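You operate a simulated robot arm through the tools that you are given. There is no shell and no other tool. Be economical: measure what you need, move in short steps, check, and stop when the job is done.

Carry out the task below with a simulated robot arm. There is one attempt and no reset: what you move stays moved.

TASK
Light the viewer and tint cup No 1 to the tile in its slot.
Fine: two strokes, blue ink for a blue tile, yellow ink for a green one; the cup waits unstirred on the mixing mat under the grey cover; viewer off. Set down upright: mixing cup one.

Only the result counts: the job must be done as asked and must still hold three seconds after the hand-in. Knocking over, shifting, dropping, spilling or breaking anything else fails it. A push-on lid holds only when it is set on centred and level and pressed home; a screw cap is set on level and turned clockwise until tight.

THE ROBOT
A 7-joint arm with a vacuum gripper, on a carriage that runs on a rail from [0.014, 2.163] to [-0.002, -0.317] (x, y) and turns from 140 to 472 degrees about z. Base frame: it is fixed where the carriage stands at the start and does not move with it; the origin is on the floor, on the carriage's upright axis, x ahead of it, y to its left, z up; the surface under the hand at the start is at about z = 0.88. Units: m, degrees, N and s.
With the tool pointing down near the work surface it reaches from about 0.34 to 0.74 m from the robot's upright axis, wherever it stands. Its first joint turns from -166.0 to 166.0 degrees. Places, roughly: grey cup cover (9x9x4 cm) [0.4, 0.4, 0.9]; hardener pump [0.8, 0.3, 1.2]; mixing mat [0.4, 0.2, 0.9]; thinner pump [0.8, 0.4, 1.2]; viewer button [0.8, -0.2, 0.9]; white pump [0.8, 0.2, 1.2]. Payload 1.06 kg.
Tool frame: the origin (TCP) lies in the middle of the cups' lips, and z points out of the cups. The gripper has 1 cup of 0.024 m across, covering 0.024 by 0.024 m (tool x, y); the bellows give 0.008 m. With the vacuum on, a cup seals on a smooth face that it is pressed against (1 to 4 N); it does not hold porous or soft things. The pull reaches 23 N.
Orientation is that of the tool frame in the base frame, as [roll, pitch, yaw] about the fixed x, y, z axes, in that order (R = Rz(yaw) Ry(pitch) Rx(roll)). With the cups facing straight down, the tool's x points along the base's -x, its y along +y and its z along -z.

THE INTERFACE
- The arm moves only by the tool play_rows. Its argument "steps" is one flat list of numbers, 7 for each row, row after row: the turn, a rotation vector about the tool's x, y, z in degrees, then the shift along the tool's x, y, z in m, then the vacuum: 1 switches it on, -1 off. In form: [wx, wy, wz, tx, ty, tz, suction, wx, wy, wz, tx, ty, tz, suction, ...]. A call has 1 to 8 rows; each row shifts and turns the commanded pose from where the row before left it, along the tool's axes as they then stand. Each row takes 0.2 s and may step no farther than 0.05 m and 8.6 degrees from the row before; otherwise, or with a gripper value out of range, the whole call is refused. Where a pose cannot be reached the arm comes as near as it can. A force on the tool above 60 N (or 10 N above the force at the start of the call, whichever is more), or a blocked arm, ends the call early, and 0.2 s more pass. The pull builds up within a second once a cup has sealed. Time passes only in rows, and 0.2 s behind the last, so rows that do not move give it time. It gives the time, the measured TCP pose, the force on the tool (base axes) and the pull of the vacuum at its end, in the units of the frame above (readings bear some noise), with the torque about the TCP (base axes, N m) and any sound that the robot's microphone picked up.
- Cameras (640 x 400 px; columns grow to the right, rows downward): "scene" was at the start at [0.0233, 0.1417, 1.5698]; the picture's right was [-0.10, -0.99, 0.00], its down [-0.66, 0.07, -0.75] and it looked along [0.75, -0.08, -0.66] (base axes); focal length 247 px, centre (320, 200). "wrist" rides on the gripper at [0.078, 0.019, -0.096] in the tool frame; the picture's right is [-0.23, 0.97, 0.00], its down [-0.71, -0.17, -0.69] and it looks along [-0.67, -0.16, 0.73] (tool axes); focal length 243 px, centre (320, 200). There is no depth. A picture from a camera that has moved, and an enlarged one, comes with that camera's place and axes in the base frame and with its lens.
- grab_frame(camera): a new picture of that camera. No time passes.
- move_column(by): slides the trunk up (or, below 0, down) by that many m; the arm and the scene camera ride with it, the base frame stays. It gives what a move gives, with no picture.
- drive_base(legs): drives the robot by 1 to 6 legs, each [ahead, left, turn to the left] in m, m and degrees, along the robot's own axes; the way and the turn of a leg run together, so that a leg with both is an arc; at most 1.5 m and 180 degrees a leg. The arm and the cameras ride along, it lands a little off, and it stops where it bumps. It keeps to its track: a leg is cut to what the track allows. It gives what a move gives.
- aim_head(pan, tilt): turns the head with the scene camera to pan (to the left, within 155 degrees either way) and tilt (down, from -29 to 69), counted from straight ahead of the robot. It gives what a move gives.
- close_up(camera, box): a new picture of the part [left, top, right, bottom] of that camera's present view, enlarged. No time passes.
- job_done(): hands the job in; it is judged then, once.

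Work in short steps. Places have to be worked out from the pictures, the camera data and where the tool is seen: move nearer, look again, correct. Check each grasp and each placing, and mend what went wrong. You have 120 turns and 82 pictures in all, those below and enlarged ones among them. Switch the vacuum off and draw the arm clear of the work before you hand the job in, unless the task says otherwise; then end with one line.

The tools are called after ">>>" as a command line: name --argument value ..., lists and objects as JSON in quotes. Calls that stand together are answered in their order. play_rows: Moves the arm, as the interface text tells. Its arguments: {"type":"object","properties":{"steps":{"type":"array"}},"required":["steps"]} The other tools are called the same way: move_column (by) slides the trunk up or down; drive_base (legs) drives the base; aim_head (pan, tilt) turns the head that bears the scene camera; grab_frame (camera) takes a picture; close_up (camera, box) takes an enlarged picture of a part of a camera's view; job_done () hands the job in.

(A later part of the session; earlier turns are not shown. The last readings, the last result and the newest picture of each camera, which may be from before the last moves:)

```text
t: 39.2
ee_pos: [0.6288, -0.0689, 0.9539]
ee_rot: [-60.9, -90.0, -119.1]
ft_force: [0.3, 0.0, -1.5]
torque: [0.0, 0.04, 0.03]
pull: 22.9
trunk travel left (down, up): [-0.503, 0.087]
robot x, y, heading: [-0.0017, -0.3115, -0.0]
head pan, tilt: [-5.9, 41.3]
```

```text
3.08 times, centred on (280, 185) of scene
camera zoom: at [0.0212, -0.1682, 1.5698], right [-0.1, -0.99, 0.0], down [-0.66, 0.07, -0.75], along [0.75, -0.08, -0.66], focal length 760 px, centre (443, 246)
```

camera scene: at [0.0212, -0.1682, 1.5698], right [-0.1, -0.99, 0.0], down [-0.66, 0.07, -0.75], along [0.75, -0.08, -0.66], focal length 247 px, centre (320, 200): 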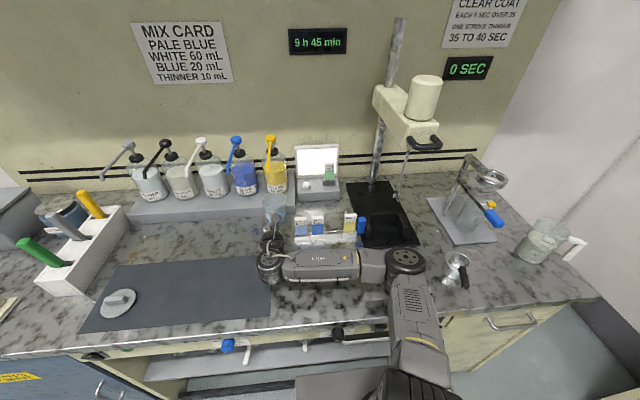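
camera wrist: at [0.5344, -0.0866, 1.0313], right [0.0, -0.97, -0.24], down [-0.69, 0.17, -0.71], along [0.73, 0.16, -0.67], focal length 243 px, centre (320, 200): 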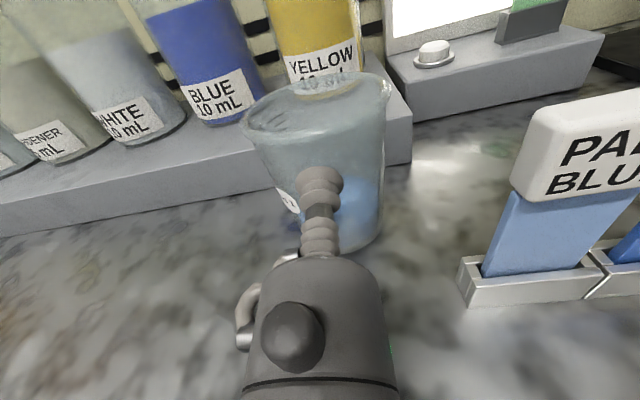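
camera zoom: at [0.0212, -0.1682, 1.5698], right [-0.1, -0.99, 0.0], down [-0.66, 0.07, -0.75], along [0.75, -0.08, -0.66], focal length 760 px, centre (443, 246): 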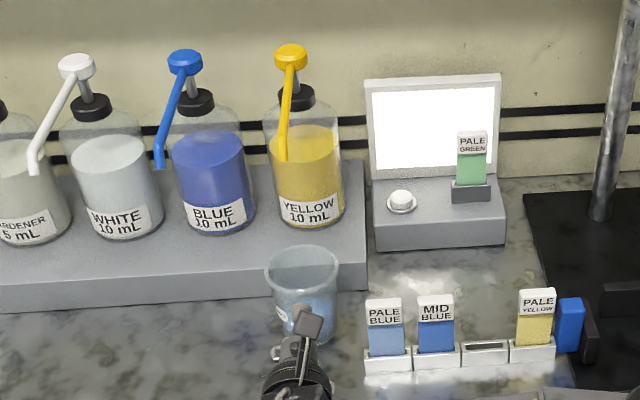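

The cup rim is centred at (0.662, -0.0775), under the spout. I'll lower it in small steps until it touches.

>>> play_rows --steps '[0, 0, 0, -0.002, 0, 0, 1, 0, 0, 0, -0.002, 0, 0, 1, 0, 0, 0, -0.001, 0, 0, 1, 0, 0, 0, 0, 0, 0, 1]'

>>> play_rows --steps '[0, 0, 0, -0.001, 0, 0, 1, 0, 0, 0, -0.001, 0, 0, 1, 0, 0, 0, 0, 0, 0, 1]'

```text
t: 40.2
ee_pos: [0.629, -0.0685, 0.9481]
ee_rot: [-23.2, -89.8, -156.8]
ft_force: [-0.6, 0.6, 5.3]
torque: [-0.1, -0.07, -0.02]
pull: 22.8
trunk travel left (down, up): [-0.503, 0.087]
robot x, y, heading: [-0.0007, -0.313, 0.2]
head pan, tilt: [-5.9, 41.3]
```

```text
t: 41.0
ee_pos: [0.6292, -0.0695, 0.9451]
ee_rot: [-27.4, -89.9, -152.5]
ft_force: [-2.3, 3.7, 9.8]
torque: [0.04, 0.01, 0.02]
pull: 22.9
trunk travel left (down, up): [-0.503, 0.087]
robot x, y, heading: [0.0009, -0.3104, 0.2]
head pan, tilt: [-5.9, 41.3]
```

It's firmly on the counter. I'll relieve 2 mm, release the vacuum and wait, then draw straight back.

>>> play_rows --steps '[0, 0, 0, 0.002, 0, 0, 1, 0, 0, 0, 0, 0, 0, -1, 0, 0, 0, 0, 0, 0, -1, 0, 0, 0, 0, 0, 0, -1, 0, 0, 0, 0, 0, 0, -1, 0, 0, 0, 0, 0, -0.003, -1, 0, 0, 0, 0, 0, -0.006, -1, 0, 0, 0, 0, 0, -0.01, -1]'

>>> grab_frame --camera "wrist"

```text
t: 42.8
ee_pos: [0.6119, -0.0685, 0.9487]
ee_rot: [-83.9, -90.0, -95.9]
ft_force: [0.9, -0.2, 0.0]
torque: [-0.03, -0.02, 0.0]
pull: 0.1
trunk travel left (down, up): [-0.503, 0.087]
robot x, y, heading: [-0.0033, -0.3078, 0.1]
head pan, tilt: [-5.9, 41.3]
```

```text
45 pictures are left
camera wrist: at [0.516, -0.0877, 1.026], right [0.0, -0.97, -0.24], down [-0.69, 0.17, -0.71], along [0.73, 0.16, -0.67], focal length 243 px, centre (320, 200)
```

wrist: 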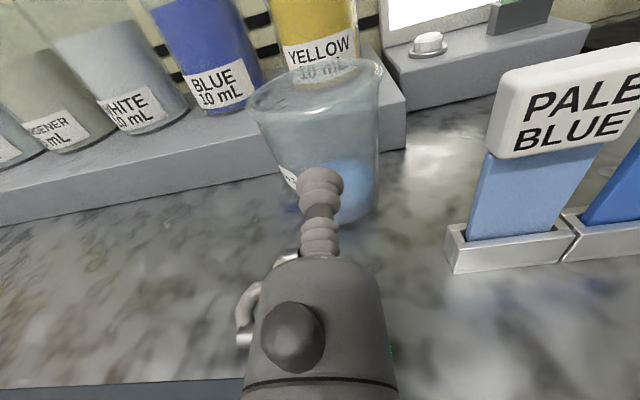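

The cup stands free. I'll back off, rise, and tilt the tool to about 34° from vertical for pressing the pump.

>>> play_rows --steps '[0, 0, 0, 0, 0, -0.04, -1, 0, 0, 0, 0, 0, -0.04, -1, 0, 0, 0, 0.045, 0, -0.01, -1, 0, 0, 0, 0.045, 0, -0.01, -1, 0, 0, 0, 0.045, 0, 0, -1, 0, 0, 0, 0.045, 0, 0, -1, 0, 0, 0, 0.045, 0, 0, -1, 0, 0, 0, 0.045, 0, 0, -1]'

>>> play_rows --steps '[0, -8, 0, 0.03, 0, 0, -1, 0, -8, 0, 0.03, 0, 0, -1, 0, -8, 0, 0, 0, 0, -1, 0, -8, 0, 0, 0, 0, -1, 0, -8, 0, 0, 0, 0, -1, 0, -8, 0, 0, 0, 0, -1, 0, -8, 0, 0, 0, 0, -1]'

>>> drive_base --legs '[[0, 0.22, 0]]'

>>> grab_frame --camera "wrist"

>>> grab_frame --camera "scene"

```text
t: 44.6
ee_pos: [0.5091, -0.0699, 1.2177]
ee_rot: [11.9, -90.0, 168.0]
ft_force: [0.4, 0.0, -0.3]
torque: [-0.03, 0.02, 0.0]
pull: 0.0
trunk travel left (down, up): [-0.503, 0.087]
robot x, y, heading: [-0.0031, -0.3094, 0.1]
head pan, tilt: [-5.9, 41.3]
```

```text
t: 46.2
ee_pos: [0.5338, -0.0084, 1.2032]
ee_rot: [178.8, -68.0, -0.1]
ft_force: [0.0, -0.2, -0.4]
torque: [0.02, -0.01, 0.01]
pull: 0.0
out of reach, approached as far as the arm can: row 2, 3, 4, 5, 6, 7
trunk travel left (down, up): [-0.503, 0.087]
robot x, y, heading: [-0.0027, -0.3143, 0.2]
head pan, tilt: [-5.9, 41.3]
```

```text
t: 47.9
ee_pos: [0.5352, 0.2077, 1.2053]
ee_rot: [178.8, -67.9, -0.1]
ft_force: [-0.3, -0.8, -0.1]
torque: [0.02, 0.01, 0.02]
pull: 0.0
trunk travel left (down, up): [-0.503, 0.087]
robot x, y, heading: [-0.0024, -0.0916, -0.1]
head pan, tilt: [-5.9, 41.3]
```

```text
44 pictures are left
camera wrist: at [0.4763, 0.1917, 1.3121], right [-0.11, -0.97, -0.21], down [-0.9, 0.19, -0.4], along [0.43, 0.15, -0.89], focal length 243 px, centre (320, 200)
```

wrist: 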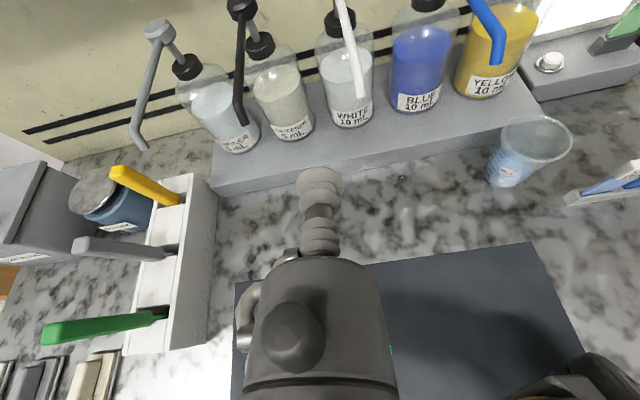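

```text
43 pictures are left
camera scene: at [0.0225, 0.0484, 1.5698], right [-0.1, -0.99, 0.0], down [-0.66, 0.07, -0.75], along [0.75, -0.08, -0.66], focal length 247 px, centre (320, 200)
```

scene: 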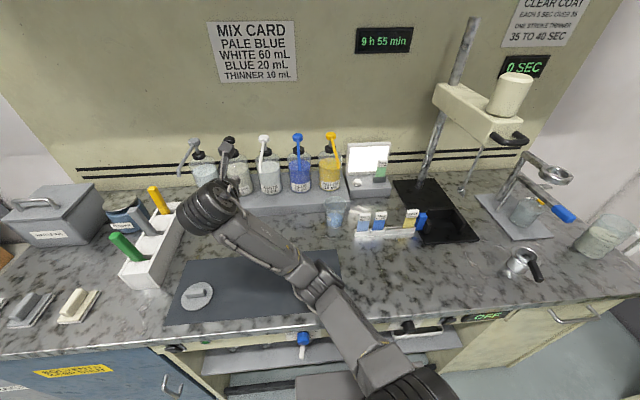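

The arm ran into a joint limit in that roll and drifted, but nothing was touched. I'll send idle rows to learn where the commanded pose stands.

>>> play_rows --steps '[0, 0, 0, 0, 0, 0, -1, 0, 0, 0, 0, 0, 0, -1]'

```text
t: 48.5
ee_pos: [0.5348, 0.2077, 1.2046]
ee_rot: [178.8, -68.0, -0.2]
ft_force: [0.0, -0.6, 0.0]
torque: [0.02, 0.01, 0.02]
pull: 0.1
trunk travel left (down, up): [-0.503, 0.087]
robot x, y, heading: [0.0035, -0.0914, -0.1]
head pan, tilt: [-5.9, 41.3]
```

Commands start from the measured pose. I'll back off and up a little, then unroll the tool 180° to the orientation that reached forward fine before.

>>> play_rows --steps '[0, 0, 0, 0.0185, 0, -0.0345, -1, 0, 0, 0, 0.0185, 0, -0.0345, -1, 0, 0, -8.2, 0, 0, 0, -1, 0, 0, -8.2, 0, 0, 0, -1, 0, 0, -8.2, 0, 0, 0, -1, 0, 0, -8.2, 0, 0, 0, -1]'

>>> play_rows --steps '[0, 0, -8.2, 0, 0, 0, -1, 0, 0, -8.2, 0, 0, 0, -1, 0, 0, -8.2, 0, 0, 0, -1, 0, 0, -8.2, 0, 0, 0, -1, 0, 0, -8.2, 0, 0, 0, -1, 0, 0, -8.2, 0, 0, 0, -1, 0, 0, -8.2, 0, 0, 0, -1]'

>>> grab_frame --camera "scene"

```text
t: 49.9
ee_pos: [0.529, 0.2524, 1.2091]
ee_rot: [126.0, -51.6, 58.3]
ft_force: [-0.1, 0.6, 0.3]
torque: [-0.03, -0.03, 0.03]
pull: 0.1
out of reach, approached as far as the arm can: row 1, 2, 6
trunk travel left (down, up): [-0.503, 0.087]
robot x, y, heading: [0.0017, -0.0902, 0.1]
head pan, tilt: [-5.9, 41.3]
```

```text
t: 51.5
ee_pos: [0.4415, 0.4085, 0.9205]
ee_rot: [105.2, -9.7, 84.5]
ft_force: [0.1, 0.2, -0.4]
torque: [-0.01, 0.05, 0.01]
pull: 0.0
out of reach, approached as far as the arm can: row 1, 2, 3, 4, 5, 6, 7
trunk travel left (down, up): [-0.503, 0.087]
robot x, y, heading: [-0.0009, -0.095, 0.1]
head pan, tilt: [-5.9, 41.3]
```

```text
42 pictures are left
camera scene: at [0.0225, 0.0478, 1.5699], right [-0.1, -0.99, 0.0], down [-0.66, 0.07, -0.75], along [0.75, -0.08, -0.66], focal length 247 px, centre (320, 200)
```

scene: 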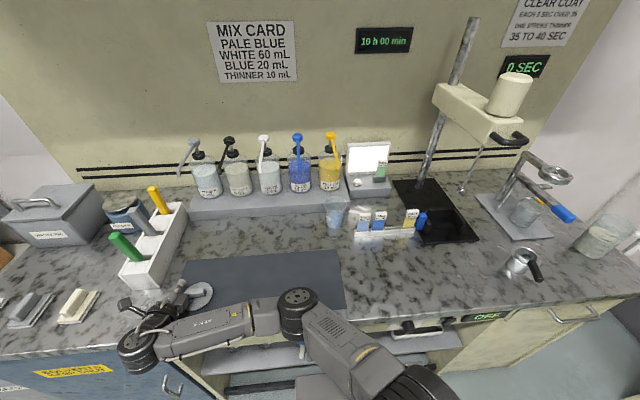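

The arm drifted far out of the intended pose, down near the marker stand. I'll stop and inspect closely before moving.

>>> grab_frame --camera "wrist"

>>> close_up --camera "scene" --box '[60, 170, 300, 390]'

```text
41 pictures are left
camera wrist: at [0.3626, 0.4868, 0.9764], right [0.22, -0.41, 0.88], down [-0.77, -0.63, -0.11], along [0.6, -0.66, -0.45], focal length 243 px, centre (320, 200)
```

wrist: 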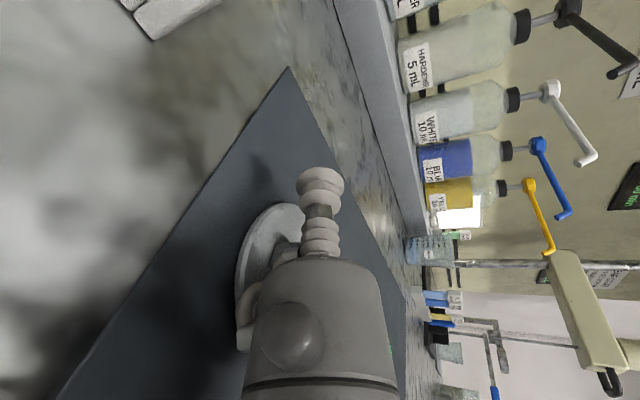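

```text
1.82 times, centred on (180, 280) of scene
camera zoom: at [0.0225, 0.0478, 1.5699], right [-0.1, -0.99, 0.0], down [-0.66, 0.07, -0.75], along [0.75, -0.08, -0.66], focal length 449 px, centre (574, 54)
```

zoom: 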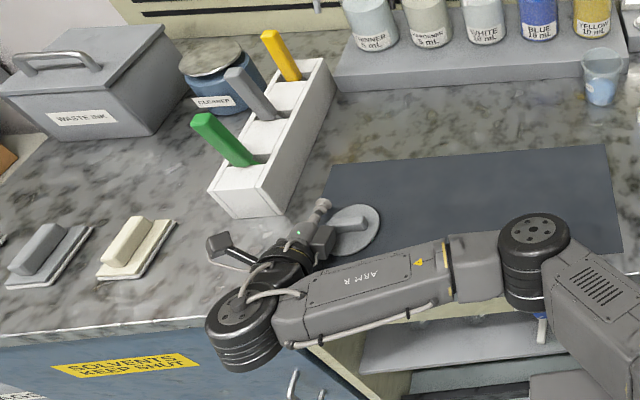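

The cover is unmoved at about (0.405, 0.36) and there's no contact. I'll test moving straight up by one short row.

>>> play_rows --steps '[0, 0, 0, 0.005, 0.0285, -0.0077, -1]'

```text
t: 51.9
ee_pos: [0.4382, 0.4127, 0.9326]
ee_rot: [104.7, -10.5, 84.4]
ft_force: [0.4, 0.4, -0.4]
torque: [0.0, 0.02, 0.01]
pull: 0.1
out of reach, approached as far as the arm can: row 1
trunk travel left (down, up): [-0.503, 0.087]
robot x, y, heading: [0.0003, -0.0952, -0.1]
head pan, tilt: [-5.9, 41.3]
```

The arm is near a joint limit, so I'll use the trunk for a safe rigid lift.

>>> move_column --by 0.085

>>> play_rows --steps '[0, 0, 0, 0.005, 0.0285, -0.0077, -1]'

```text
t: 53.1
ee_pos: [0.4378, 0.4128, 1.0174]
ee_rot: [104.8, -10.6, 84.4]
ft_force: [0.9, -0.8, -0.4]
torque: [0.0, 0.0, -0.02]
pull: 0.0
trunk travel left (down, up): [-0.588, 0.002]
robot x, y, heading: [0.0006, -0.0917, 0.1]
head pan, tilt: [-5.9, 41.3]
```

```text
t: 53.5
ee_pos: [0.4351, 0.4154, 1.0308]
ee_rot: [104.2, -11.2, 84.1]
ft_force: [-0.4, -0.3, -0.7]
torque: [0.03, 0.03, 0.02]
pull: 0.1
out of reach, approached as far as the arm can: row 1
trunk travel left (down, up): [-0.588, 0.002]
robot x, y, heading: [0.0011, -0.0894, -0.0]
head pan, tilt: [-5.9, 41.3]
```

I'll try bringing the tool to pointing down with its x-axis along +y, an orientation that worked before. Two rows first, as a test.

>>> play_rows --steps '[7, 0, 0, 0, 0, 0, -1, 7, 0, 0, 0, 0, 0, -1]'

```text
t: 54.1
ee_pos: [0.4323, 0.4224, 1.018]
ee_rot: [107.1, -11.8, 84.2]
ft_force: [0.8, 0.0, 0.0]
torque: [0.0, 0.01, -0.04]
pull: 0.1
out of reach, approached as far as the arm can: row 1, 2
trunk travel left (down, up): [-0.588, 0.002]
robot x, y, heading: [0.0001, -0.0961, 0.1]
head pan, tilt: [-5.9, 41.3]
```

Barely moves. I'll retrace instead by undoing the roll with +wz, towards the camera-up pose that was reachable.

>>> play_rows --steps '[0, 0, 8, 0, 0, 0, -1, 0, 0, 8, 0, 0, 0, -1]'

```text
t: 54.7
ee_pos: [0.4302, 0.4221, 1.0179]
ee_rot: [108.9, -27.1, 78.9]
ft_force: [0.2, -0.2, 0.3]
torque: [0.03, -0.02, 0.0]
pull: 0.2
trunk travel left (down, up): [-0.588, 0.002]
robot x, y, heading: [-0.0008, -0.0931, 0.4]
head pan, tilt: [-5.9, 41.3]
```

That direction works. I'll continue the roll back.

>>> play_rows --steps '[0, 0, 8, 0, 0, 0, -1, 0, 0, 8, 0, 0, 0, -1, 0, 0, 8, 0, 0, 0, -1, 0, 0, 8, 0, 0, 0, -1]'

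```text
t: 55.7
ee_pos: [0.432, 0.4232, 1.0186]
ee_rot: [121.3, -56.6, 60.7]
ft_force: [-0.9, -0.2, 0.1]
torque: [0.03, 0.02, -0.01]
pull: 0.1
trunk travel left (down, up): [-0.588, 0.002]
robot x, y, heading: [0.0006, -0.0975, -0.1]
head pan, tilt: [-5.9, 41.3]
```

>>> play_rows --steps '[0, 0, 8, 0, 0, 0, -1, 0, 0, 8, 0, 0, 0, -1, 8, 0, 0, 0, 0, -0.02, -1, 8, 0, 0, 0, 0, -0.02, -1, 8, 0, 0, 0, 0, -0.02, -1]'

>>> grab_frame --camera "scene"

```text
t: 56.9
ee_pos: [0.3638, 0.5118, 1.1125]
ee_rot: [164.3, -69.3, 38.3]
ft_force: [-0.3, 0.0, 0.4]
torque: [0.04, 0.02, 0.02]
pull: 0.1
out of reach, approached as far as the arm can: row 3, 4, 5
trunk travel left (down, up): [-0.588, 0.002]
robot x, y, heading: [-0.001, -0.0904, 0.2]
head pan, tilt: [-5.9, 41.3]
```

```text
39 pictures are left
camera scene: at [0.0228, 0.0482, 1.6548], right [-0.1, -0.99, 0.0], down [-0.66, 0.07, -0.75], along [0.75, -0.08, -0.66], focal length 247 px, centre (320, 200)
```

scene: 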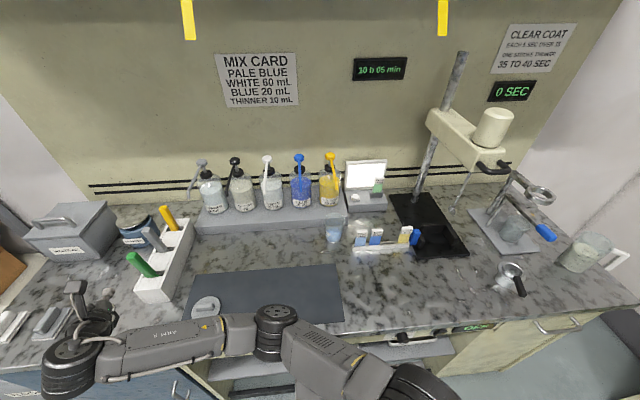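

The posture is now elbow-sideways, stretched to the left. I'll test which directions are free with small rows: first translation towards -y and up with orientation held.

>>> play_rows --steps '[0, 0, -8, 0, 0, 0, -1]'

>>> play_rows --steps '[0, -8, 0, 0, 0, 0, -1]'

>>> play_rows --steps '[0, -8, 0, 0, 0, 0, -1, 0, 0, 0, 0.02, 0, 0, -1]'

```text
t: 57.3
ee_pos: [0.3636, 0.5175, 1.1163]
ee_rot: [148.1, -65.5, 56.9]
ft_force: [-0.5, 0.2, 0.0]
torque: [-0.01, -0.01, -0.02]
pull: 0.1
out of reach, approached as far as the arm can: row 1
trunk travel left (down, up): [-0.588, 0.002]
robot x, y, heading: [-0.0, -0.0934, 0.2]
head pan, tilt: [-5.9, 41.3]
```

```text
t: 57.7
ee_pos: [0.3625, 0.522, 1.1201]
ee_rot: [155.3, -58.2, 48.8]
ft_force: [0.5, 0.1, 0.4]
torque: [0.01, 0.02, 0.02]
pull: 0.1
out of reach, approached as far as the arm can: row 1
trunk travel left (down, up): [-0.588, 0.002]
robot x, y, heading: [0.0017, -0.0929, 0.1]
head pan, tilt: [-5.9, 41.3]
```

```text
t: 58.3
ee_pos: [0.3694, 0.5292, 1.1309]
ee_rot: [159.1, -51.3, 43.8]
ft_force: [-0.3, -0.8, -0.9]
torque: [-0.03, 0.02, 0.0]
pull: 0.1
out of reach, approached as far as the arm can: row 2
trunk travel left (down, up): [-0.588, 0.002]
robot x, y, heading: [-0.0009, -0.0966, 0.1]
head pan, tilt: [-5.9, 41.3]
```

Tilting down (-wy) works here, so I'll continue it in single checks.

>>> play_rows --steps '[0, -8, 0, 0, 0, 0, -1, 0, -8, 0, 0, 0, 0, -1, 0, -8, 0, 0, 0, 0, -1]'

>>> play_rows --steps '[0, -8, 0, 0, 0, 0, -1, 0, -8, 0, 0, 0, 0, -1]'

```text
t: 59.1
ee_pos: [0.3305, 0.4982, 1.1077]
ee_rot: [159.3, -44.5, 39.4]
ft_force: [0.1, 0.9, 0.2]
torque: [0.01, 0.0, 0.04]
pull: 0.0
out of reach, approached as far as the arm can: row 1, 2, 3
trunk travel left (down, up): [-0.588, 0.002]
robot x, y, heading: [0.0001, -0.0937, 0.2]
head pan, tilt: [-5.9, 41.3]
```

```text
t: 59.7
ee_pos: [0.3244, 0.4933, 1.0951]
ee_rot: [158.2, -41.8, 37.8]
ft_force: [0.6, -0.2, 0.1]
torque: [0.0, 0.02, 0.0]
pull: 0.1
out of reach, approached as far as the arm can: row 1, 2
trunk travel left (down, up): [-0.588, 0.002]
robot x, y, heading: [0.0014, -0.0915, 0.2]
head pan, tilt: [-5.9, 41.3]
```

I'll test translations: up, then towards the robot in -y.

>>> play_rows --steps '[0, 0, 0, 0.02, 0.0083, -0.0208, -1]'

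>>> play_rows --steps '[0, 0, 0, -0.0137, 0.0266, -0.0026, -1]'

>>> grab_frame --camera "scene"

```text
t: 60.1
ee_pos: [0.3269, 0.4991, 1.1158]
ee_rot: [157.4, -42.7, 38.2]
ft_force: [0.3, 0.2, -0.2]
torque: [0.03, 0.02, 0.01]
pull: 0.0
out of reach, approached as far as the arm can: row 1
trunk travel left (down, up): [-0.588, 0.002]
robot x, y, heading: [-0.0014, -0.0917, -0.2]
head pan, tilt: [-5.9, 41.3]
```

```text
t: 60.5
ee_pos: [0.3378, 0.4878, 1.1082]
ee_rot: [157.6, -42.5, 38.0]
ft_force: [-0.4, 0.2, 0.1]
torque: [0.02, 0.01, 0.02]
pull: 0.0
out of reach, approached as far as the arm can: row 1
trunk travel left (down, up): [-0.588, 0.002]
robot x, y, heading: [0.0001, -0.0973, 0.1]
head pan, tilt: [-5.9, 41.3]
```

```text
38 pictures are left
camera scene: at [0.0223, 0.0483, 1.6549], right [-0.1, -0.99, 0.0], down [-0.66, 0.07, -0.75], along [0.75, -0.08, -0.66], focal length 247 px, centre (320, 200)
```

scene: 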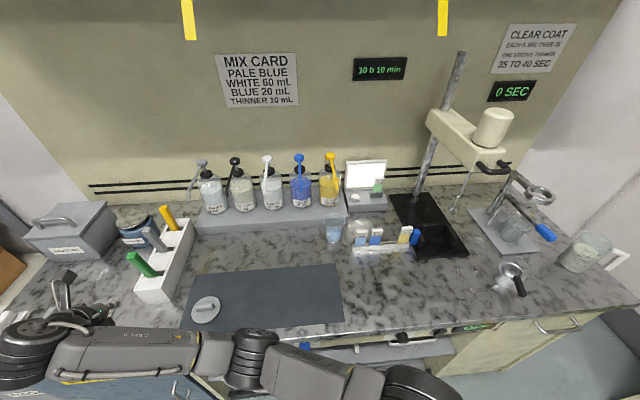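

I'll retrace towards the last pose that was cleanly reachable: tool horizontal to +x, camera up, TCP near (0.43, 0.42). From there I can swing back.

>>> play_rows --steps '[0, 8, 0, -0.0067, 0.0136, 0.025, -1, 0, 8, 0, -0.0067, 0.0136, 0.025, -1, 0, 8, 0, -0.005, 0.0136, 0.02, -1]'

```text
t: 61.3
ee_pos: [0.4004, 0.496, 1.0969]
ee_rot: [142.0, -63.1, 57.4]
ft_force: [0.3, -0.6, 0.0]
torque: [0.02, 0.02, -0.01]
pull: 0.0
out of reach, approached as far as the arm can: row 1, 2, 3
trunk travel left (down, up): [-0.588, 0.002]
robot x, y, heading: [0.0005, -0.0972, 0.3]
head pan, tilt: [-5.9, 41.3]
```

>>> play_rows --steps '[0, 0, 0, -0.0147, 0.0437, -0.0027, -1, 0, 0, 0, -0.0147, 0.0437, -0.0027, -1]'

```text
t: 61.9
ee_pos: [0.4132, 0.4615, 1.1403]
ee_rot: [141.4, -63.1, 57.5]
ft_force: [0.3, -0.1, -0.4]
torque: [-0.01, 0.01, 0.04]
pull: 0.0
out of reach, approached as far as the arm can: row 1, 2
trunk travel left (down, up): [-0.588, 0.002]
robot x, y, heading: [-0.0033, -0.0918, -0.1]
head pan, tilt: [-5.9, 41.3]
```

Moving right seems to want extra height. I'll try right and up together.

>>> play_rows --steps '[0, 0, 0, 0.0174, 0.0379, -0.0113, -1, 0, 0, 0, 0.0174, 0.0379, -0.0113, -1, 0, 0, 0, 0.0174, 0.0379, -0.0113, -1]'

```text
t: 62.7
ee_pos: [0.4379, 0.3762, 1.2336]
ee_rot: [142.1, -63.0, 57.1]
ft_force: [0.0, -0.2, -0.8]
torque: [-0.04, 0.02, 0.0]
pull: 0.1
out of reach, approached as far as the arm can: row 1
trunk travel left (down, up): [-0.588, 0.002]
robot x, y, heading: [-0.0004, -0.0931, -0.1]
head pan, tilt: [-5.9, 41.3]
```

That works. I'll continue right and up.

>>> play_rows --steps '[0, 0, 0, 0.0174, 0.0379, -0.0113, -1, 0, 0, 0, 0.0174, 0.0379, -0.0113, -1, 0, 0, 0, -0.009, 0.041, -0.005, -1]'

>>> play_rows --steps '[8, 0, 0, 0, 0, 0, -1, 8, 0, 0, 0, 0, 0, -1]'

>>> grab_frame --camera "scene"

```text
t: 63.5
ee_pos: [0.4359, 0.2979, 1.2807]
ee_rot: [140.8, -63.5, 58.0]
ft_force: [0.0, 0.3, 0.1]
torque: [0.03, -0.02, -0.01]
pull: 0.2
out of reach, approached as far as the arm can: row 2, 3
trunk travel left (down, up): [-0.588, 0.002]
robot x, y, heading: [-0.0041, -0.0953, 0.1]
head pan, tilt: [-5.9, 41.3]
```

```text
t: 64.1
ee_pos: [0.4337, 0.298, 1.2809]
ee_rot: [140.7, -63.4, 57.9]
ft_force: [0.1, 0.4, 0.8]
torque: [0.01, -0.02, 0.0]
pull: 0.0
out of reach, approached as far as the arm can: row 1, 2
trunk travel left (down, up): [-0.588, 0.002]
robot x, y, heading: [0.0016, -0.0936, -0.0]
head pan, tilt: [-5.9, 41.3]
```

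```text
37 pictures are left
camera scene: at [0.0225, 0.0483, 1.6548], right [-0.1, -0.99, 0.0], down [-0.66, 0.07, -0.75], along [0.75, -0.08, -0.66], focal length 247 px, centre (320, 200)
```

scene: 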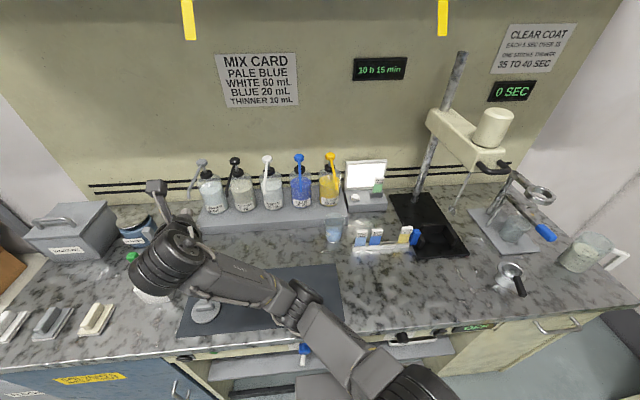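

The elbow is low and the forearm twist is at its limit. Stretching the arm forward high above the counter should let the roll redistribute. I'll move forward, right and up.

>>> play_rows --steps '[0, 0, 0, 0.019, 0.036, 0.0225, -1, 0, 0, 0, 0.019, 0.036, 0.0225, -1, 0, 0, 0, 0.019, 0.036, 0.0225, -1]'

```text
t: 64.9
ee_pos: [0.4639, 0.2899, 1.2849]
ee_rot: [137.1, -64.5, 59.7]
ft_force: [0.7, 0.1, 0.6]
torque: [0.03, 0.0, -0.01]
pull: 0.1
out of reach, approached as far as the arm can: row 1, 2, 3
trunk travel left (down, up): [-0.588, 0.002]
robot x, y, heading: [0.0007, -0.0938, 0.1]
head pan, tilt: [-5.9, 41.3]
```

>>> play_rows --steps '[0, 8, 0, 0, 0, 0, -1, 0, 8, 0, 0, 0, 0, -1]'

>>> play_rows --steps '[-8, 0, 0, 0, 0, 0, -1, -8, 0, 0, 0, 0, 0, -1]'

```text
t: 65.5
ee_pos: [0.4542, 0.3117, 1.3086]
ee_rot: [106.4, -72.9, 94.2]
ft_force: [-0.8, -0.3, -0.5]
torque: [0.0, 0.02, 0.0]
pull: 0.0
out of reach, approached as far as the arm can: row 1, 2
trunk travel left (down, up): [-0.588, 0.002]
robot x, y, heading: [-0.0002, -0.0918, 0.1]
head pan, tilt: [-5.9, 41.3]
```

```text
t: 66.1
ee_pos: [0.4553, 0.3127, 1.3089]
ee_rot: [90.9, -72.8, 94.2]
ft_force: [-0.3, 0.1, 0.2]
torque: [0.04, 0.01, 0.03]
pull: 0.0
trunk travel left (down, up): [-0.588, 0.002]
robot x, y, heading: [-0.0013, -0.0912, -0.0]
head pan, tilt: [-5.9, 41.3]
```

That direction is free. I'll test forward translation and roll from here.

>>> play_rows --steps '[0, 0, -8, 0, 0, 0, -1, 0, 0, -8, 0, 0, 0, -1]'

>>> play_rows --steps '[0, 0, 0, 0, 0, 0.03, -1, 0, 0, 0, 0, 0.02, 0.03, -1]'

```text
t: 66.7
ee_pos: [0.4561, 0.3117, 1.3102]
ee_rot: [90.6, -56.7, 94.6]
ft_force: [0.0, 1.0, 0.7]
torque: [-0.02, 0.03, 0.01]
pull: 0.1
trunk travel left (down, up): [-0.588, 0.002]
robot x, y, heading: [-0.0022, -0.096, -0.0]
head pan, tilt: [-5.9, 41.3]
```

```text
t: 67.3
ee_pos: [0.516, 0.3005, 1.3219]
ee_rot: [90.6, -56.7, 94.6]
ft_force: [-0.3, 0.5, 0.4]
torque: [0.0, 0.03, 0.0]
pull: 0.1
trunk travel left (down, up): [-0.588, 0.002]
robot x, y, heading: [-0.0014, -0.0916, 0.1]
head pan, tilt: [-5.9, 41.3]
```

All free now. I'll go forward and right at height while unrolling.

>>> play_rows --steps '[0, 0, -5, -0.0091, 0.0324, 0.0226, -1, 0, 0, -5, -0.007, 0.033, 0.0226, -1, 0, 0, -5, -0.004, 0.033, 0.0226, -1, 0, 0, -5, -0.001, 0.033, 0.0226, -1]'

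```text
t: 68.3
ee_pos: [0.6164, 0.2716, 1.2787]
ee_rot: [87.4, -38.3, 95.3]
ft_force: [0.0, -0.8, 0.7]
torque: [0.02, 0.01, 0.03]
pull: 0.0
out of reach, approached as far as the arm can: row 2, 3, 4
trunk travel left (down, up): [-0.588, 0.002]
robot x, y, heading: [-0.003, -0.0934, 0.1]
head pan, tilt: [-5.9, 41.3]
```

>>> play_rows --steps '[0, 0, -8, 0.0124, 0.0156, 0, -1]'

>>> play_rows --steps '[-8, 0, 0, 0, 0, 0, -1]'

>>> grab_frame --camera "scene"

```text
t: 68.7
ee_pos: [0.6182, 0.2887, 1.2622]
ee_rot: [85.5, -31.3, 95.2]
ft_force: [0.3, 0.5, -0.2]
torque: [-0.02, 0.04, -0.03]
pull: 0.1
out of reach, approached as far as the arm can: row 1
trunk travel left (down, up): [-0.588, 0.002]
robot x, y, heading: [0.0035, -0.0945, 0.2]
head pan, tilt: [-5.9, 41.3]
```

```text
t: 69.1
ee_pos: [0.6194, 0.2898, 1.2624]
ee_rot: [79.7, -30.3, 94.9]
ft_force: [0.4, 0.0, -0.2]
torque: [0.03, 0.02, 0.01]
pull: 0.0
trunk travel left (down, up): [-0.588, 0.002]
robot x, y, heading: [0.0002, -0.0955, 0.1]
head pan, tilt: [-5.9, 41.3]
```

```text
36 pictures are left
camera scene: at [0.0225, 0.0484, 1.6548], right [-0.1, -0.99, 0.0], down [-0.66, 0.07, -0.75], along [0.75, -0.08, -0.66], focal length 247 px, centre (320, 200)
```

scene: 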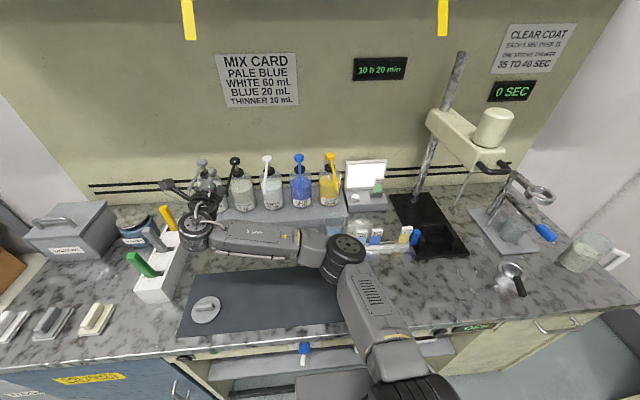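

The picture makes it clear: the elbow is out to the right and the forearm roll is at its limit. I'll retrace properly by going back to camera-up pointing +x at (0.51, 0.15), then reverse the original swing to +y.

>>> play_rows --steps '[0, 0, 8, -0.002, 0.016, -0.018, -1, 0, 0, 8, -0.002, 0.016, -0.018, -1, 0, 0, 8, -0.002, 0.016, -0.018, -1, 0, 0, 8, 0, 0.016, -0.018, -1]'

>>> play_rows --steps '[0, 0, 8, 0, 0.02, -0.018, -1, 0, 0, 8, 0, 0.02, -0.015, -1, 0, 0, 8, 0, 0.02, -0.01, -1]'

```text
t: 70.1
ee_pos: [0.539, 0.2426, 1.2951]
ee_rot: [71.0, -61.6, 106.4]
ft_force: [0.7, -0.7, -0.4]
torque: [0.0, 0.02, -0.03]
pull: 0.2
trunk travel left (down, up): [-0.588, 0.002]
robot x, y, heading: [-0.0027, -0.0936, 0.2]
head pan, tilt: [-5.9, 41.3]
```

```text
t: 70.9
ee_pos: [0.4952, 0.1885, 1.3095]
ee_rot: [19.3, -80.6, 159.8]
ft_force: [0.1, 0.8, 0.7]
torque: [0.03, -0.02, 0.02]
pull: 0.1
trunk travel left (down, up): [-0.588, 0.002]
robot x, y, heading: [-0.0055, -0.0914, -0.1]
head pan, tilt: [-5.9, 41.3]
```

Cleanly reachable now. I'll lower to the height used in the original swing, then begin reversing it.

>>> play_rows --steps '[0, 0, 0, -0.045, 0, 0, -1, 0, 0, 0, -0.045, 0, 0, -1, 0, 0, 0, -0.045, 0, 0, -1, 0, 0, 0, -0.045, 0, 0, -1]'

>>> play_rows --steps '[5, -2, 0, 0, -0.009, -0.005, -1, 5, -2, 0, 0, -0.009, -0.005, -1, 5, -1, 0, 0, -0.009, -0.005, -1, 5, 0, 0, 0, -0.009, -0.004, -1]'

```text
t: 71.9
ee_pos: [0.5233, 0.1743, 1.1297]
ee_rot: [20.0, -80.5, 159.4]
ft_force: [0.8, -0.3, -0.1]
torque: [-0.01, 0.03, 0.04]
pull: 0.1
trunk travel left (down, up): [-0.588, 0.002]
robot x, y, heading: [-0.002, -0.0922, -0.1]
head pan, tilt: [-5.9, 41.3]
```

```text
t: 72.9
ee_pos: [0.4993, 0.2099, 1.1251]
ee_rot: [63.9, -84.5, 135.3]
ft_force: [0.3, 0.4, 0.1]
torque: [0.01, -0.02, -0.03]
pull: 0.1
trunk travel left (down, up): [-0.588, 0.002]
robot x, y, heading: [-0.0024, -0.0917, 0.0]
head pan, tilt: [-5.9, 41.3]
```

The reversal works. I'll continue the swing to +y.

>>> play_rows --steps '[7, 0, 0, 0, -0.0159, -0.0027, -1, 7, 0, 0, 0, -0.0161, -0.0007, -1, 7, 0, 0, 0, -0.0161, 0.0012, -1, 7, 0, 0, 0, -0.0158, 0.0032, -1, 7, 0, 0, 0, -0.0153, 0.005, -1]'

>>> play_rows --steps '[7, 0, 0, 0, -0.0146, 0.0069, -1, 7, 0, 0, 0, -0.0137, 0.0086, -1, 7, 0, 0, 0, -0.0125, 0.0102, -1, 7, 0, 0, 0, -0.0112, 0.0117, -1, 7, 0, 0, 0, -0.0096, 0.0129, -1]'

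```text
t: 74.1
ee_pos: [0.432, 0.2882, 1.0898]
ee_rot: [89.5, -84.4, 137.3]
ft_force: [0.7, -0.3, 0.4]
torque: [0.01, -0.01, 0.0]
pull: 0.0
out of reach, approached as far as the arm can: row 2, 3, 4
trunk travel left (down, up): [-0.588, 0.002]
robot x, y, heading: [-0.0008, -0.0934, 0.1]
head pan, tilt: [-5.9, 41.3]
```

```text
t: 75.3
ee_pos: [0.4043, 0.3643, 1.0841]
ee_rot: [125.0, -84.3, 136.8]
ft_force: [0.5, 0.0, 0.5]
torque: [0.01, 0.02, 0.01]
pull: 0.1
trunk travel left (down, up): [-0.588, 0.002]
robot x, y, heading: [-0.0008, -0.0937, 0.2]
head pan, tilt: [-5.9, 41.3]
```

Back to pointing +y. Now I raise, pull back, and tilt down along the known-good path.

>>> play_rows --steps '[0, 0, 0, 0.035, 0, -0.03, -1, 0, 0, 0, 0.035, 0, -0.03, -1, 0, 0, 0, 0.035, 0, -0.03, -1, 0, 0, 0, 0.035, 0, -0.03, -1, 0, 0, 0, 0.035, 0, -0.03, -1, 0, 0, 0, 0.035, 0, -0.03, -1]'

>>> play_rows --steps '[0, -8, 0, 0, 0, 0, -1, 0, -8, 0, 0, 0, 0, -1, 0, -8, 0, 0, 0, 0, -1, 0, -8, 0, 0, 0, 0, -1, 0, -8, 0, 0, 0, 0, -1, 0, -8, 0, 0, 0, 0, -1]'

```text
t: 76.7
ee_pos: [0.3619, 0.1978, 1.3015]
ee_rot: [124.9, -84.3, 136.8]
ft_force: [0.4, 0.6, 0.1]
torque: [-0.05, -0.01, -0.01]
pull: 0.1
trunk travel left (down, up): [-0.588, 0.002]
robot x, y, heading: [-0.0017, -0.0932, -0.1]
head pan, tilt: [-5.9, 41.3]
```

```text
t: 78.1
ee_pos: [0.363, 0.2001, 1.3026]
ee_rot: [174.0, -38.5, 85.6]
ft_force: [-0.4, 0.4, 0.2]
torque: [-0.01, 0.01, -0.02]
pull: 0.1
trunk travel left (down, up): [-0.588, 0.002]
robot x, y, heading: [-0.0033, -0.0916, 0.1]
head pan, tilt: [-5.9, 41.3]
```

Works. I'll finish to tool-down and unroll to the home orientation.

>>> play_rows --steps '[0, -7.7, 0, 0, 0, 0, -1, 0, -7.7, 0, 0, 0, 0, -1, 0, -7.7, 0, 0, 0, 0, -1, 0, -7.7, 0, 0, 0, 0, -1, 0, -7.7, 0, 0, 0, 0, -1, 0, 0, -8.4, -0.03, 0, 0, -1, 0, 0, -8.4, -0.03, 0, 0, -1, 0, 0, -8.4, 0, 0, 0, -1]'

>>> play_rows --steps '[0, 0, -8.4, 0, 0, 0, -1, 0, 0, -8.4, 0, 0, 0, -1, 0, 0, -8.4, 0, 0, 0, -1, 0, 0, -8.4, 0, 0, 0, -1, 0, 0, -8.4, 0, 0, 0, -1, 0, 0, -8.4, 0, 0, 0, -1, 0, 0, -8.4, 0, 0, 0, -1, 0, 0, -8.4, 0, 0, 0, -1]'

```text
t: 79.9
ee_pos: [0.3575, 0.1393, 1.3026]
ee_rot: [175.7, 1.6, 107.1]
ft_force: [0.3, 0.0, 0.4]
torque: [0.01, 0.0, 0.0]
pull: 0.0
trunk travel left (down, up): [-0.588, 0.002]
robot x, y, heading: [-0.0009, -0.0947, 0.2]
head pan, tilt: [-5.9, 41.3]
```

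```text
t: 81.7
ee_pos: [0.3586, 0.1402, 1.3012]
ee_rot: [179.8, 4.7, 174.3]
ft_force: [0.3, -0.4, 0.1]
torque: [0.01, 0.01, 0.02]
pull: 0.0
trunk travel left (down, up): [-0.588, 0.002]
robot x, y, heading: [-0.0062, -0.0907, 0.1]
head pan, tilt: [-5.9, 41.3]
```

Recovered to near-home orientation. I'll line up with the yellow pump at y = -0.075 and tilt forward.

>>> play_rows --steps '[0, 0, -5.7, -0.01, -0.043, -0.008, -1, 0, -7.4, 0, -0.01, -0.043, -0.008, -1, 0, -7.4, 0, -0.01, -0.043, -0.008, -1, 0, -7.4, 0, -0.01, -0.043, -0.008, -1, 0, -7.4, 0, -0.01, -0.043, -0.008, -1, 0, 0, 0, 0, 0, 0, -1]'

>>> grab_frame --camera "scene"

```text
t: 83.1
ee_pos: [0.3934, -0.0758, 1.3524]
ee_rot: [-179.5, 34.4, -179.9]
ft_force: [-0.5, -0.2, -0.4]
torque: [-0.02, 0.0, -0.01]
pull: 0.1
trunk travel left (down, up): [-0.588, 0.002]
robot x, y, heading: [-0.0015, -0.0954, -0.0]
head pan, tilt: [-5.9, 41.3]
```

```text
35 pictures are left
camera scene: at [0.0224, 0.0483, 1.6548], right [-0.1, -0.99, 0.0], down [-0.66, 0.07, -0.75], along [0.75, -0.08, -0.66], focal length 247 px, centre (320, 200)
```

scene: 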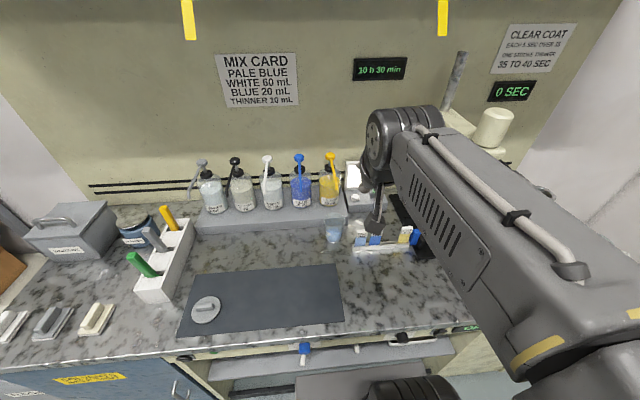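

Nothing on the counter has shifted. I'll move to hover above the yellow pump head.

>>> play_rows --steps '[0, 0, 0, -0.0293, 0, 0.0356, -1, 0, 0, 0, -0.0293, 0, 0.0356, -1, 0, 0, 0, -0.0293, 0, 0.0356, -1, 0, 0, 0, -0.0293, 0, 0.0356, -1, 0, 0, 0, -0.0293, 0, 0.0356, -1]'

>>> play_rows --steps '[0, 0, 0, -0.0293, 0, 0.0356, -1, 0, 0, 0, -0.0293, 0, 0.0356, -1, 0, 0, 0, -0.0293, 0, 0.0356, -1, 0, 0, 0, -0.0293, 0, 0.0356, -1, 0, 0, 0, 0, 0, 0, -1]'

>>> grab_frame --camera "wrist"

>>> grab_frame --camera "scene"

```text
t: 84.3
ee_pos: [0.6145, -0.0759, 1.2869]
ee_rot: [-179.5, 34.2, -179.8]
ft_force: [-0.2, 0.9, 0.0]
torque: [-0.03, 0.02, -0.03]
pull: 0.0
trunk travel left (down, up): [-0.588, 0.002]
robot x, y, heading: [0.0009, -0.0918, 0.1]
head pan, tilt: [-5.9, 41.3]
```

```text
t: 85.5
ee_pos: [0.7913, -0.0779, 1.2357]
ee_rot: [-179.5, 34.2, -179.9]
ft_force: [-0.1, -0.7, -0.5]
torque: [-0.01, 0.0, -0.02]
pull: 0.0
trunk travel left (down, up): [-0.588, 0.002]
robot x, y, heading: [-0.0038, -0.0941, 0.1]
head pan, tilt: [-5.9, 41.3]
```

```text
34 pictures are left
camera wrist: at [0.6736, -0.0575, 1.2715], right [0.2, 0.97, 0.13], down [0.2, -0.17, 0.97], along [0.96, -0.16, -0.23], focal length 243 px, centre (320, 200)
```

wrist: 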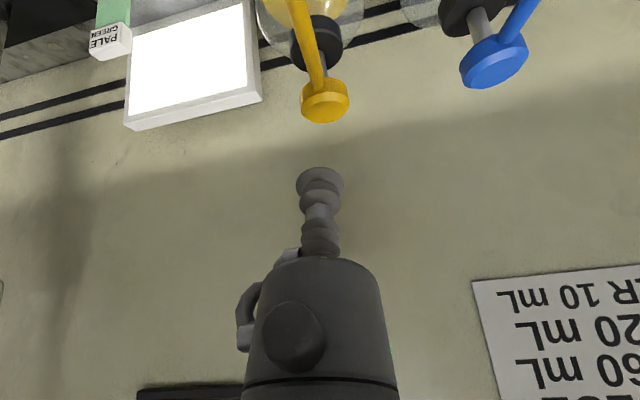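

```text
33 pictures are left
camera scene: at [0.0229, 0.0484, 1.6548], right [-0.1, -0.99, 0.0], down [-0.66, 0.07, -0.75], along [0.75, -0.08, -0.66], focal length 247 px, centre (320, 200)
```

scene: 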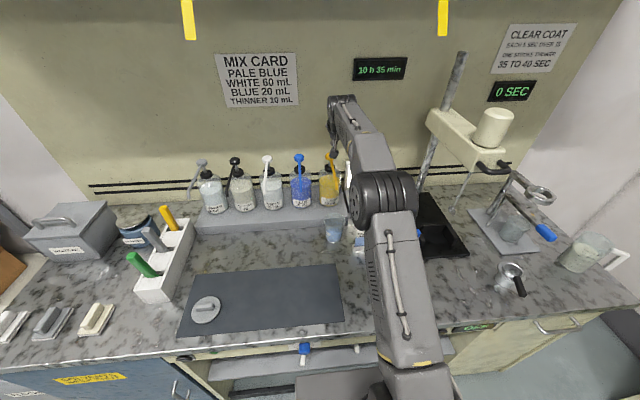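

The head top measures about (0.832, -0.070, 1.165). I'll move to just above it.

>>> play_rows --steps '[0, 0, 0, -0.0054, 0.003, 0.0339, -1, 0, 0, 0, -0.0054, 0.003, 0.0339, -1, 0, 0, 0, 0, 0, 0, -1]'

>>> grab_frame --camera "wrist"

```text
t: 86.3
ee_pos: [0.8327, -0.0711, 1.1838]
ee_rot: [-179.6, 34.0, -179.8]
ft_force: [1.0, 0.3, -0.9]
torque: [-0.03, 0.0, 0.01]
pull: 0.0
out of reach, approached as far as the arm can: row 2
trunk travel left (down, up): [-0.588, 0.002]
robot x, y, heading: [-0.0003, -0.0966, 0.2]
head pan, tilt: [-5.9, 41.3]
```

```text
32 pictures are left
camera wrist: at [0.7147, -0.0518, 1.2192], right [0.2, 0.97, 0.13], down [0.2, -0.17, 0.97], along [0.96, -0.16, -0.23], focal length 243 px, centre (320, 200)
```

wrist: 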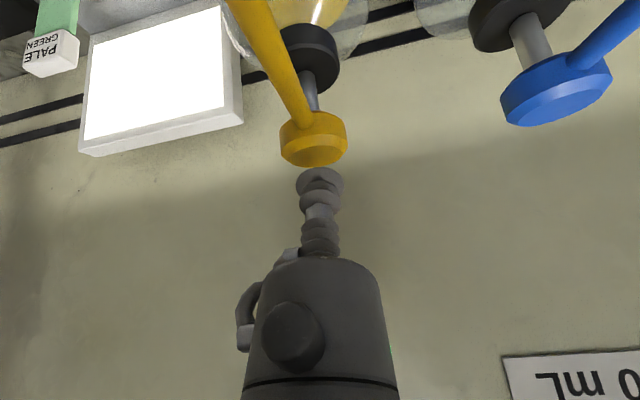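

I'm centred above the head. I'll press down in small steps and listen for the stroke.

>>> play_rows --steps '[0, 0, 0, 0.0028, 0, 0.0041, -1, 0, 0, 0, 0.0028, 0, 0.0041, -1, 0, 0, 0, 0.0028, 0, 0.0041, -1, 0, 0, 0, 0, 0, 0, -1]'

>>> play_rows --steps '[0, 0, 0, 0.0028, 0, 0.0041, -1, 0, 0, 0, 0.0028, 0, 0.0041, -1, 0, 0, 0, 0, 0, 0, -1]'

```text
t: 87.3
ee_pos: [0.8328, -0.0709, 1.1712]
ee_rot: [-179.5, 34.3, -179.8]
ft_force: [0.8, 0.4, 0.8]
torque: [0.0, 0.01, -0.04]
pull: 0.0
trunk travel left (down, up): [-0.588, 0.002]
robot x, y, heading: [-0.0007, -0.094, -0.1]
head pan, tilt: [-5.9, 41.3]
```

```text
t: 88.1
ee_pos: [0.8331, -0.071, 1.1622]
ee_rot: [-179.5, 34.4, -179.8]
ft_force: [0.9, 1.2, 5.3]
torque: [0.0, 0.01, -0.08]
pull: 0.1
trunk travel left (down, up): [-0.588, 0.002]
robot x, y, heading: [-0.0044, -0.0909, 0.1]
head pan, tilt: [-5.9, 41.3]
```

Contact at 5 N at z about 1.162. I'll keep pressing.

>>> play_rows --steps '[0, 0, 0, 0.0028, 0, 0.0041, -1, 0, 0, 0, 0.0028, 0, 0.0041, -1, 0, 0, 0, 0, 0, 0, -1]'

>>> grab_frame --camera "wrist"

```text
t: 88.9
ee_pos: [0.8321, -0.0718, 1.1526]
ee_rot: [-179.6, 34.5, -179.7]
ft_force: [-0.8, 0.0, 9.5]
torque: [-0.03, 0.1, -0.03]
pull: 0.0
trunk travel left (down, up): [-0.588, 0.002]
robot x, y, heading: [-0.0008, -0.0944, 0.2]
head pan, tilt: [-5.9, 41.3]
```

```text
31 pictures are left
camera wrist: at [0.7143, -0.0517, 1.1871], right [0.19, 0.97, 0.13], down [0.2, -0.17, 0.97], along [0.96, -0.16, -0.22], focal length 243 px, centre (320, 200)
```

wrist: 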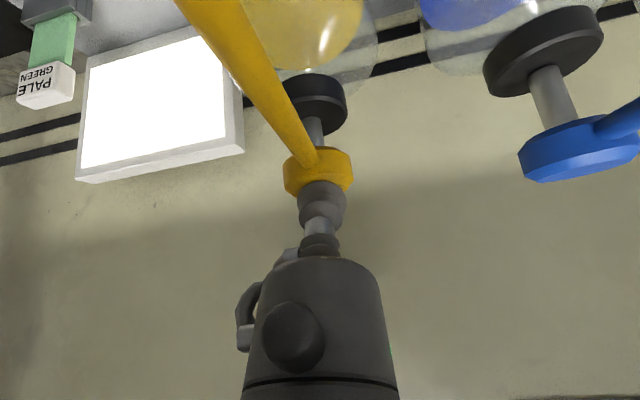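

Well seated. I'll continue the downstroke.

>>> play_rows --steps '[0, 0, 0, 0.0028, 0, 0.0041, -1, 0, 0, 0, 0.0028, 0, 0.0041, -1]'

>>> play_rows --steps '[0, 0, 0, 0.0028, 0, 0.0041, -1, 0, 0, 0, 0.0028, 0, 0.0041, -1]'

```text
t: 89.5
ee_pos: [0.8325, -0.0713, 1.1469]
ee_rot: [-179.6, 34.7, -179.7]
ft_force: [4.8, 0.4, 29.4]
torque: [0.01, 0.35, 0.02]
pull: 0.0
trunk travel left (down, up): [-0.588, 0.002]
robot x, y, heading: [-0.0007, -0.0972, 0.2]
head pan, tilt: [-5.9, 41.3]
```

```text
t: 90.1
ee_pos: [0.8321, -0.0716, 1.1456]
ee_rot: [-179.6, 35.6, -179.8]
ft_force: [13.8, 1.0, 54.4]
torque: [-0.01, 0.67, -0.04]
pull: 0.1
trunk travel left (down, up): [-0.588, 0.002]
robot x, y, heading: [0.0006, -0.095, 0.2]
head pan, tilt: [-5.9, 41.3]
```

It has bottomed out at 54 N. I'll check whether ink was dispensed.

>>> close_up --camera "scene" --box '[290, 140, 390, 260]'

>>> grab_frame --camera "wrist"

```text
3.33 times, centred on (340, 200) of scene
camera zoom: at [0.0179, 0.0484, 1.6554], right [-0.1, -0.99, 0.0], down [-0.65, 0.07, -0.75], along [0.75, -0.08, -0.66], focal length 823 px, centre (253, 200)
```

zoom: 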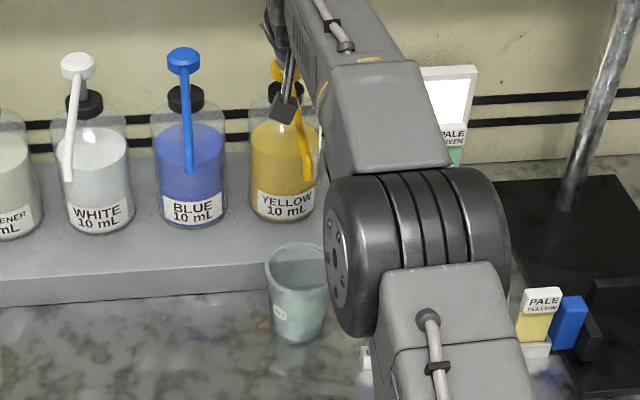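

```text
29 pictures are left
camera wrist: at [0.7136, -0.0518, 1.1769], right [0.19, 0.97, 0.13], down [0.18, -0.17, 0.97], along [0.97, -0.16, -0.2], focal length 243 px, centre (320, 200)
```

wrist: 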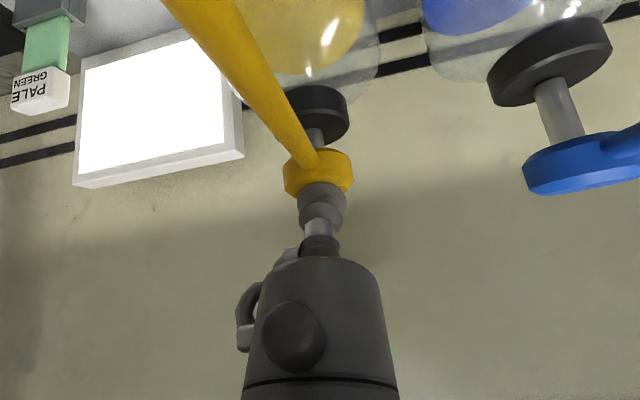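

The cup has turned greenish, so stroke one is delivered. I'll raise fully to let the head return.

>>> play_rows --steps '[0, 0, 0, -0.0056, 0, -0.0083, -1, 0, 0, 0, -0.0056, 0, -0.0083, -1, 0, 0, 0, -0.0056, 0, -0.0083, -1, 0, 0, 0, -0.0056, 0, -0.0083, -1, 0, 0, 0, -0.0028, 0, -0.0041, -1, 0, 0, 0, 0, 0, 0, -1, 0, 0, 0, 0, 0, 0, -1]'

>>> grab_frame --camera "wrist"

```text
t: 91.7
ee_pos: [0.8323, -0.0716, 1.1759]
ee_rot: [-179.6, 34.2, -179.7]
ft_force: [0.5, -0.4, 0.1]
torque: [-0.04, 0.03, 0.02]
pull: 0.1
trunk travel left (down, up): [-0.588, 0.002]
robot x, y, heading: [0.005, -0.0952, -0.0]
head pan, tilt: [-5.9, 41.3]
```

```text
28 pictures are left
camera wrist: at [0.7144, -0.0516, 1.2101], right [0.2, 0.97, 0.13], down [0.2, -0.17, 0.97], along [0.96, -0.16, -0.23], focal length 243 px, centre (320, 200)
```

wrist: 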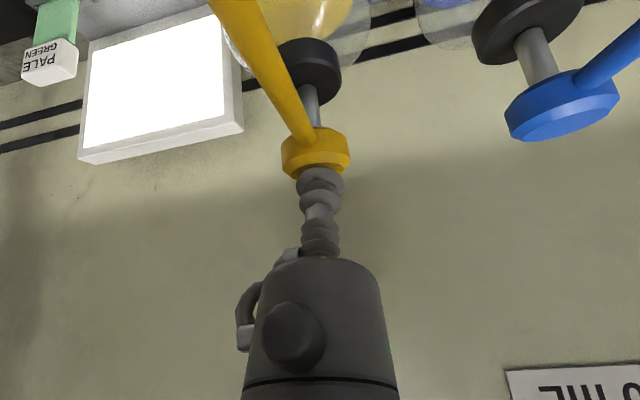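

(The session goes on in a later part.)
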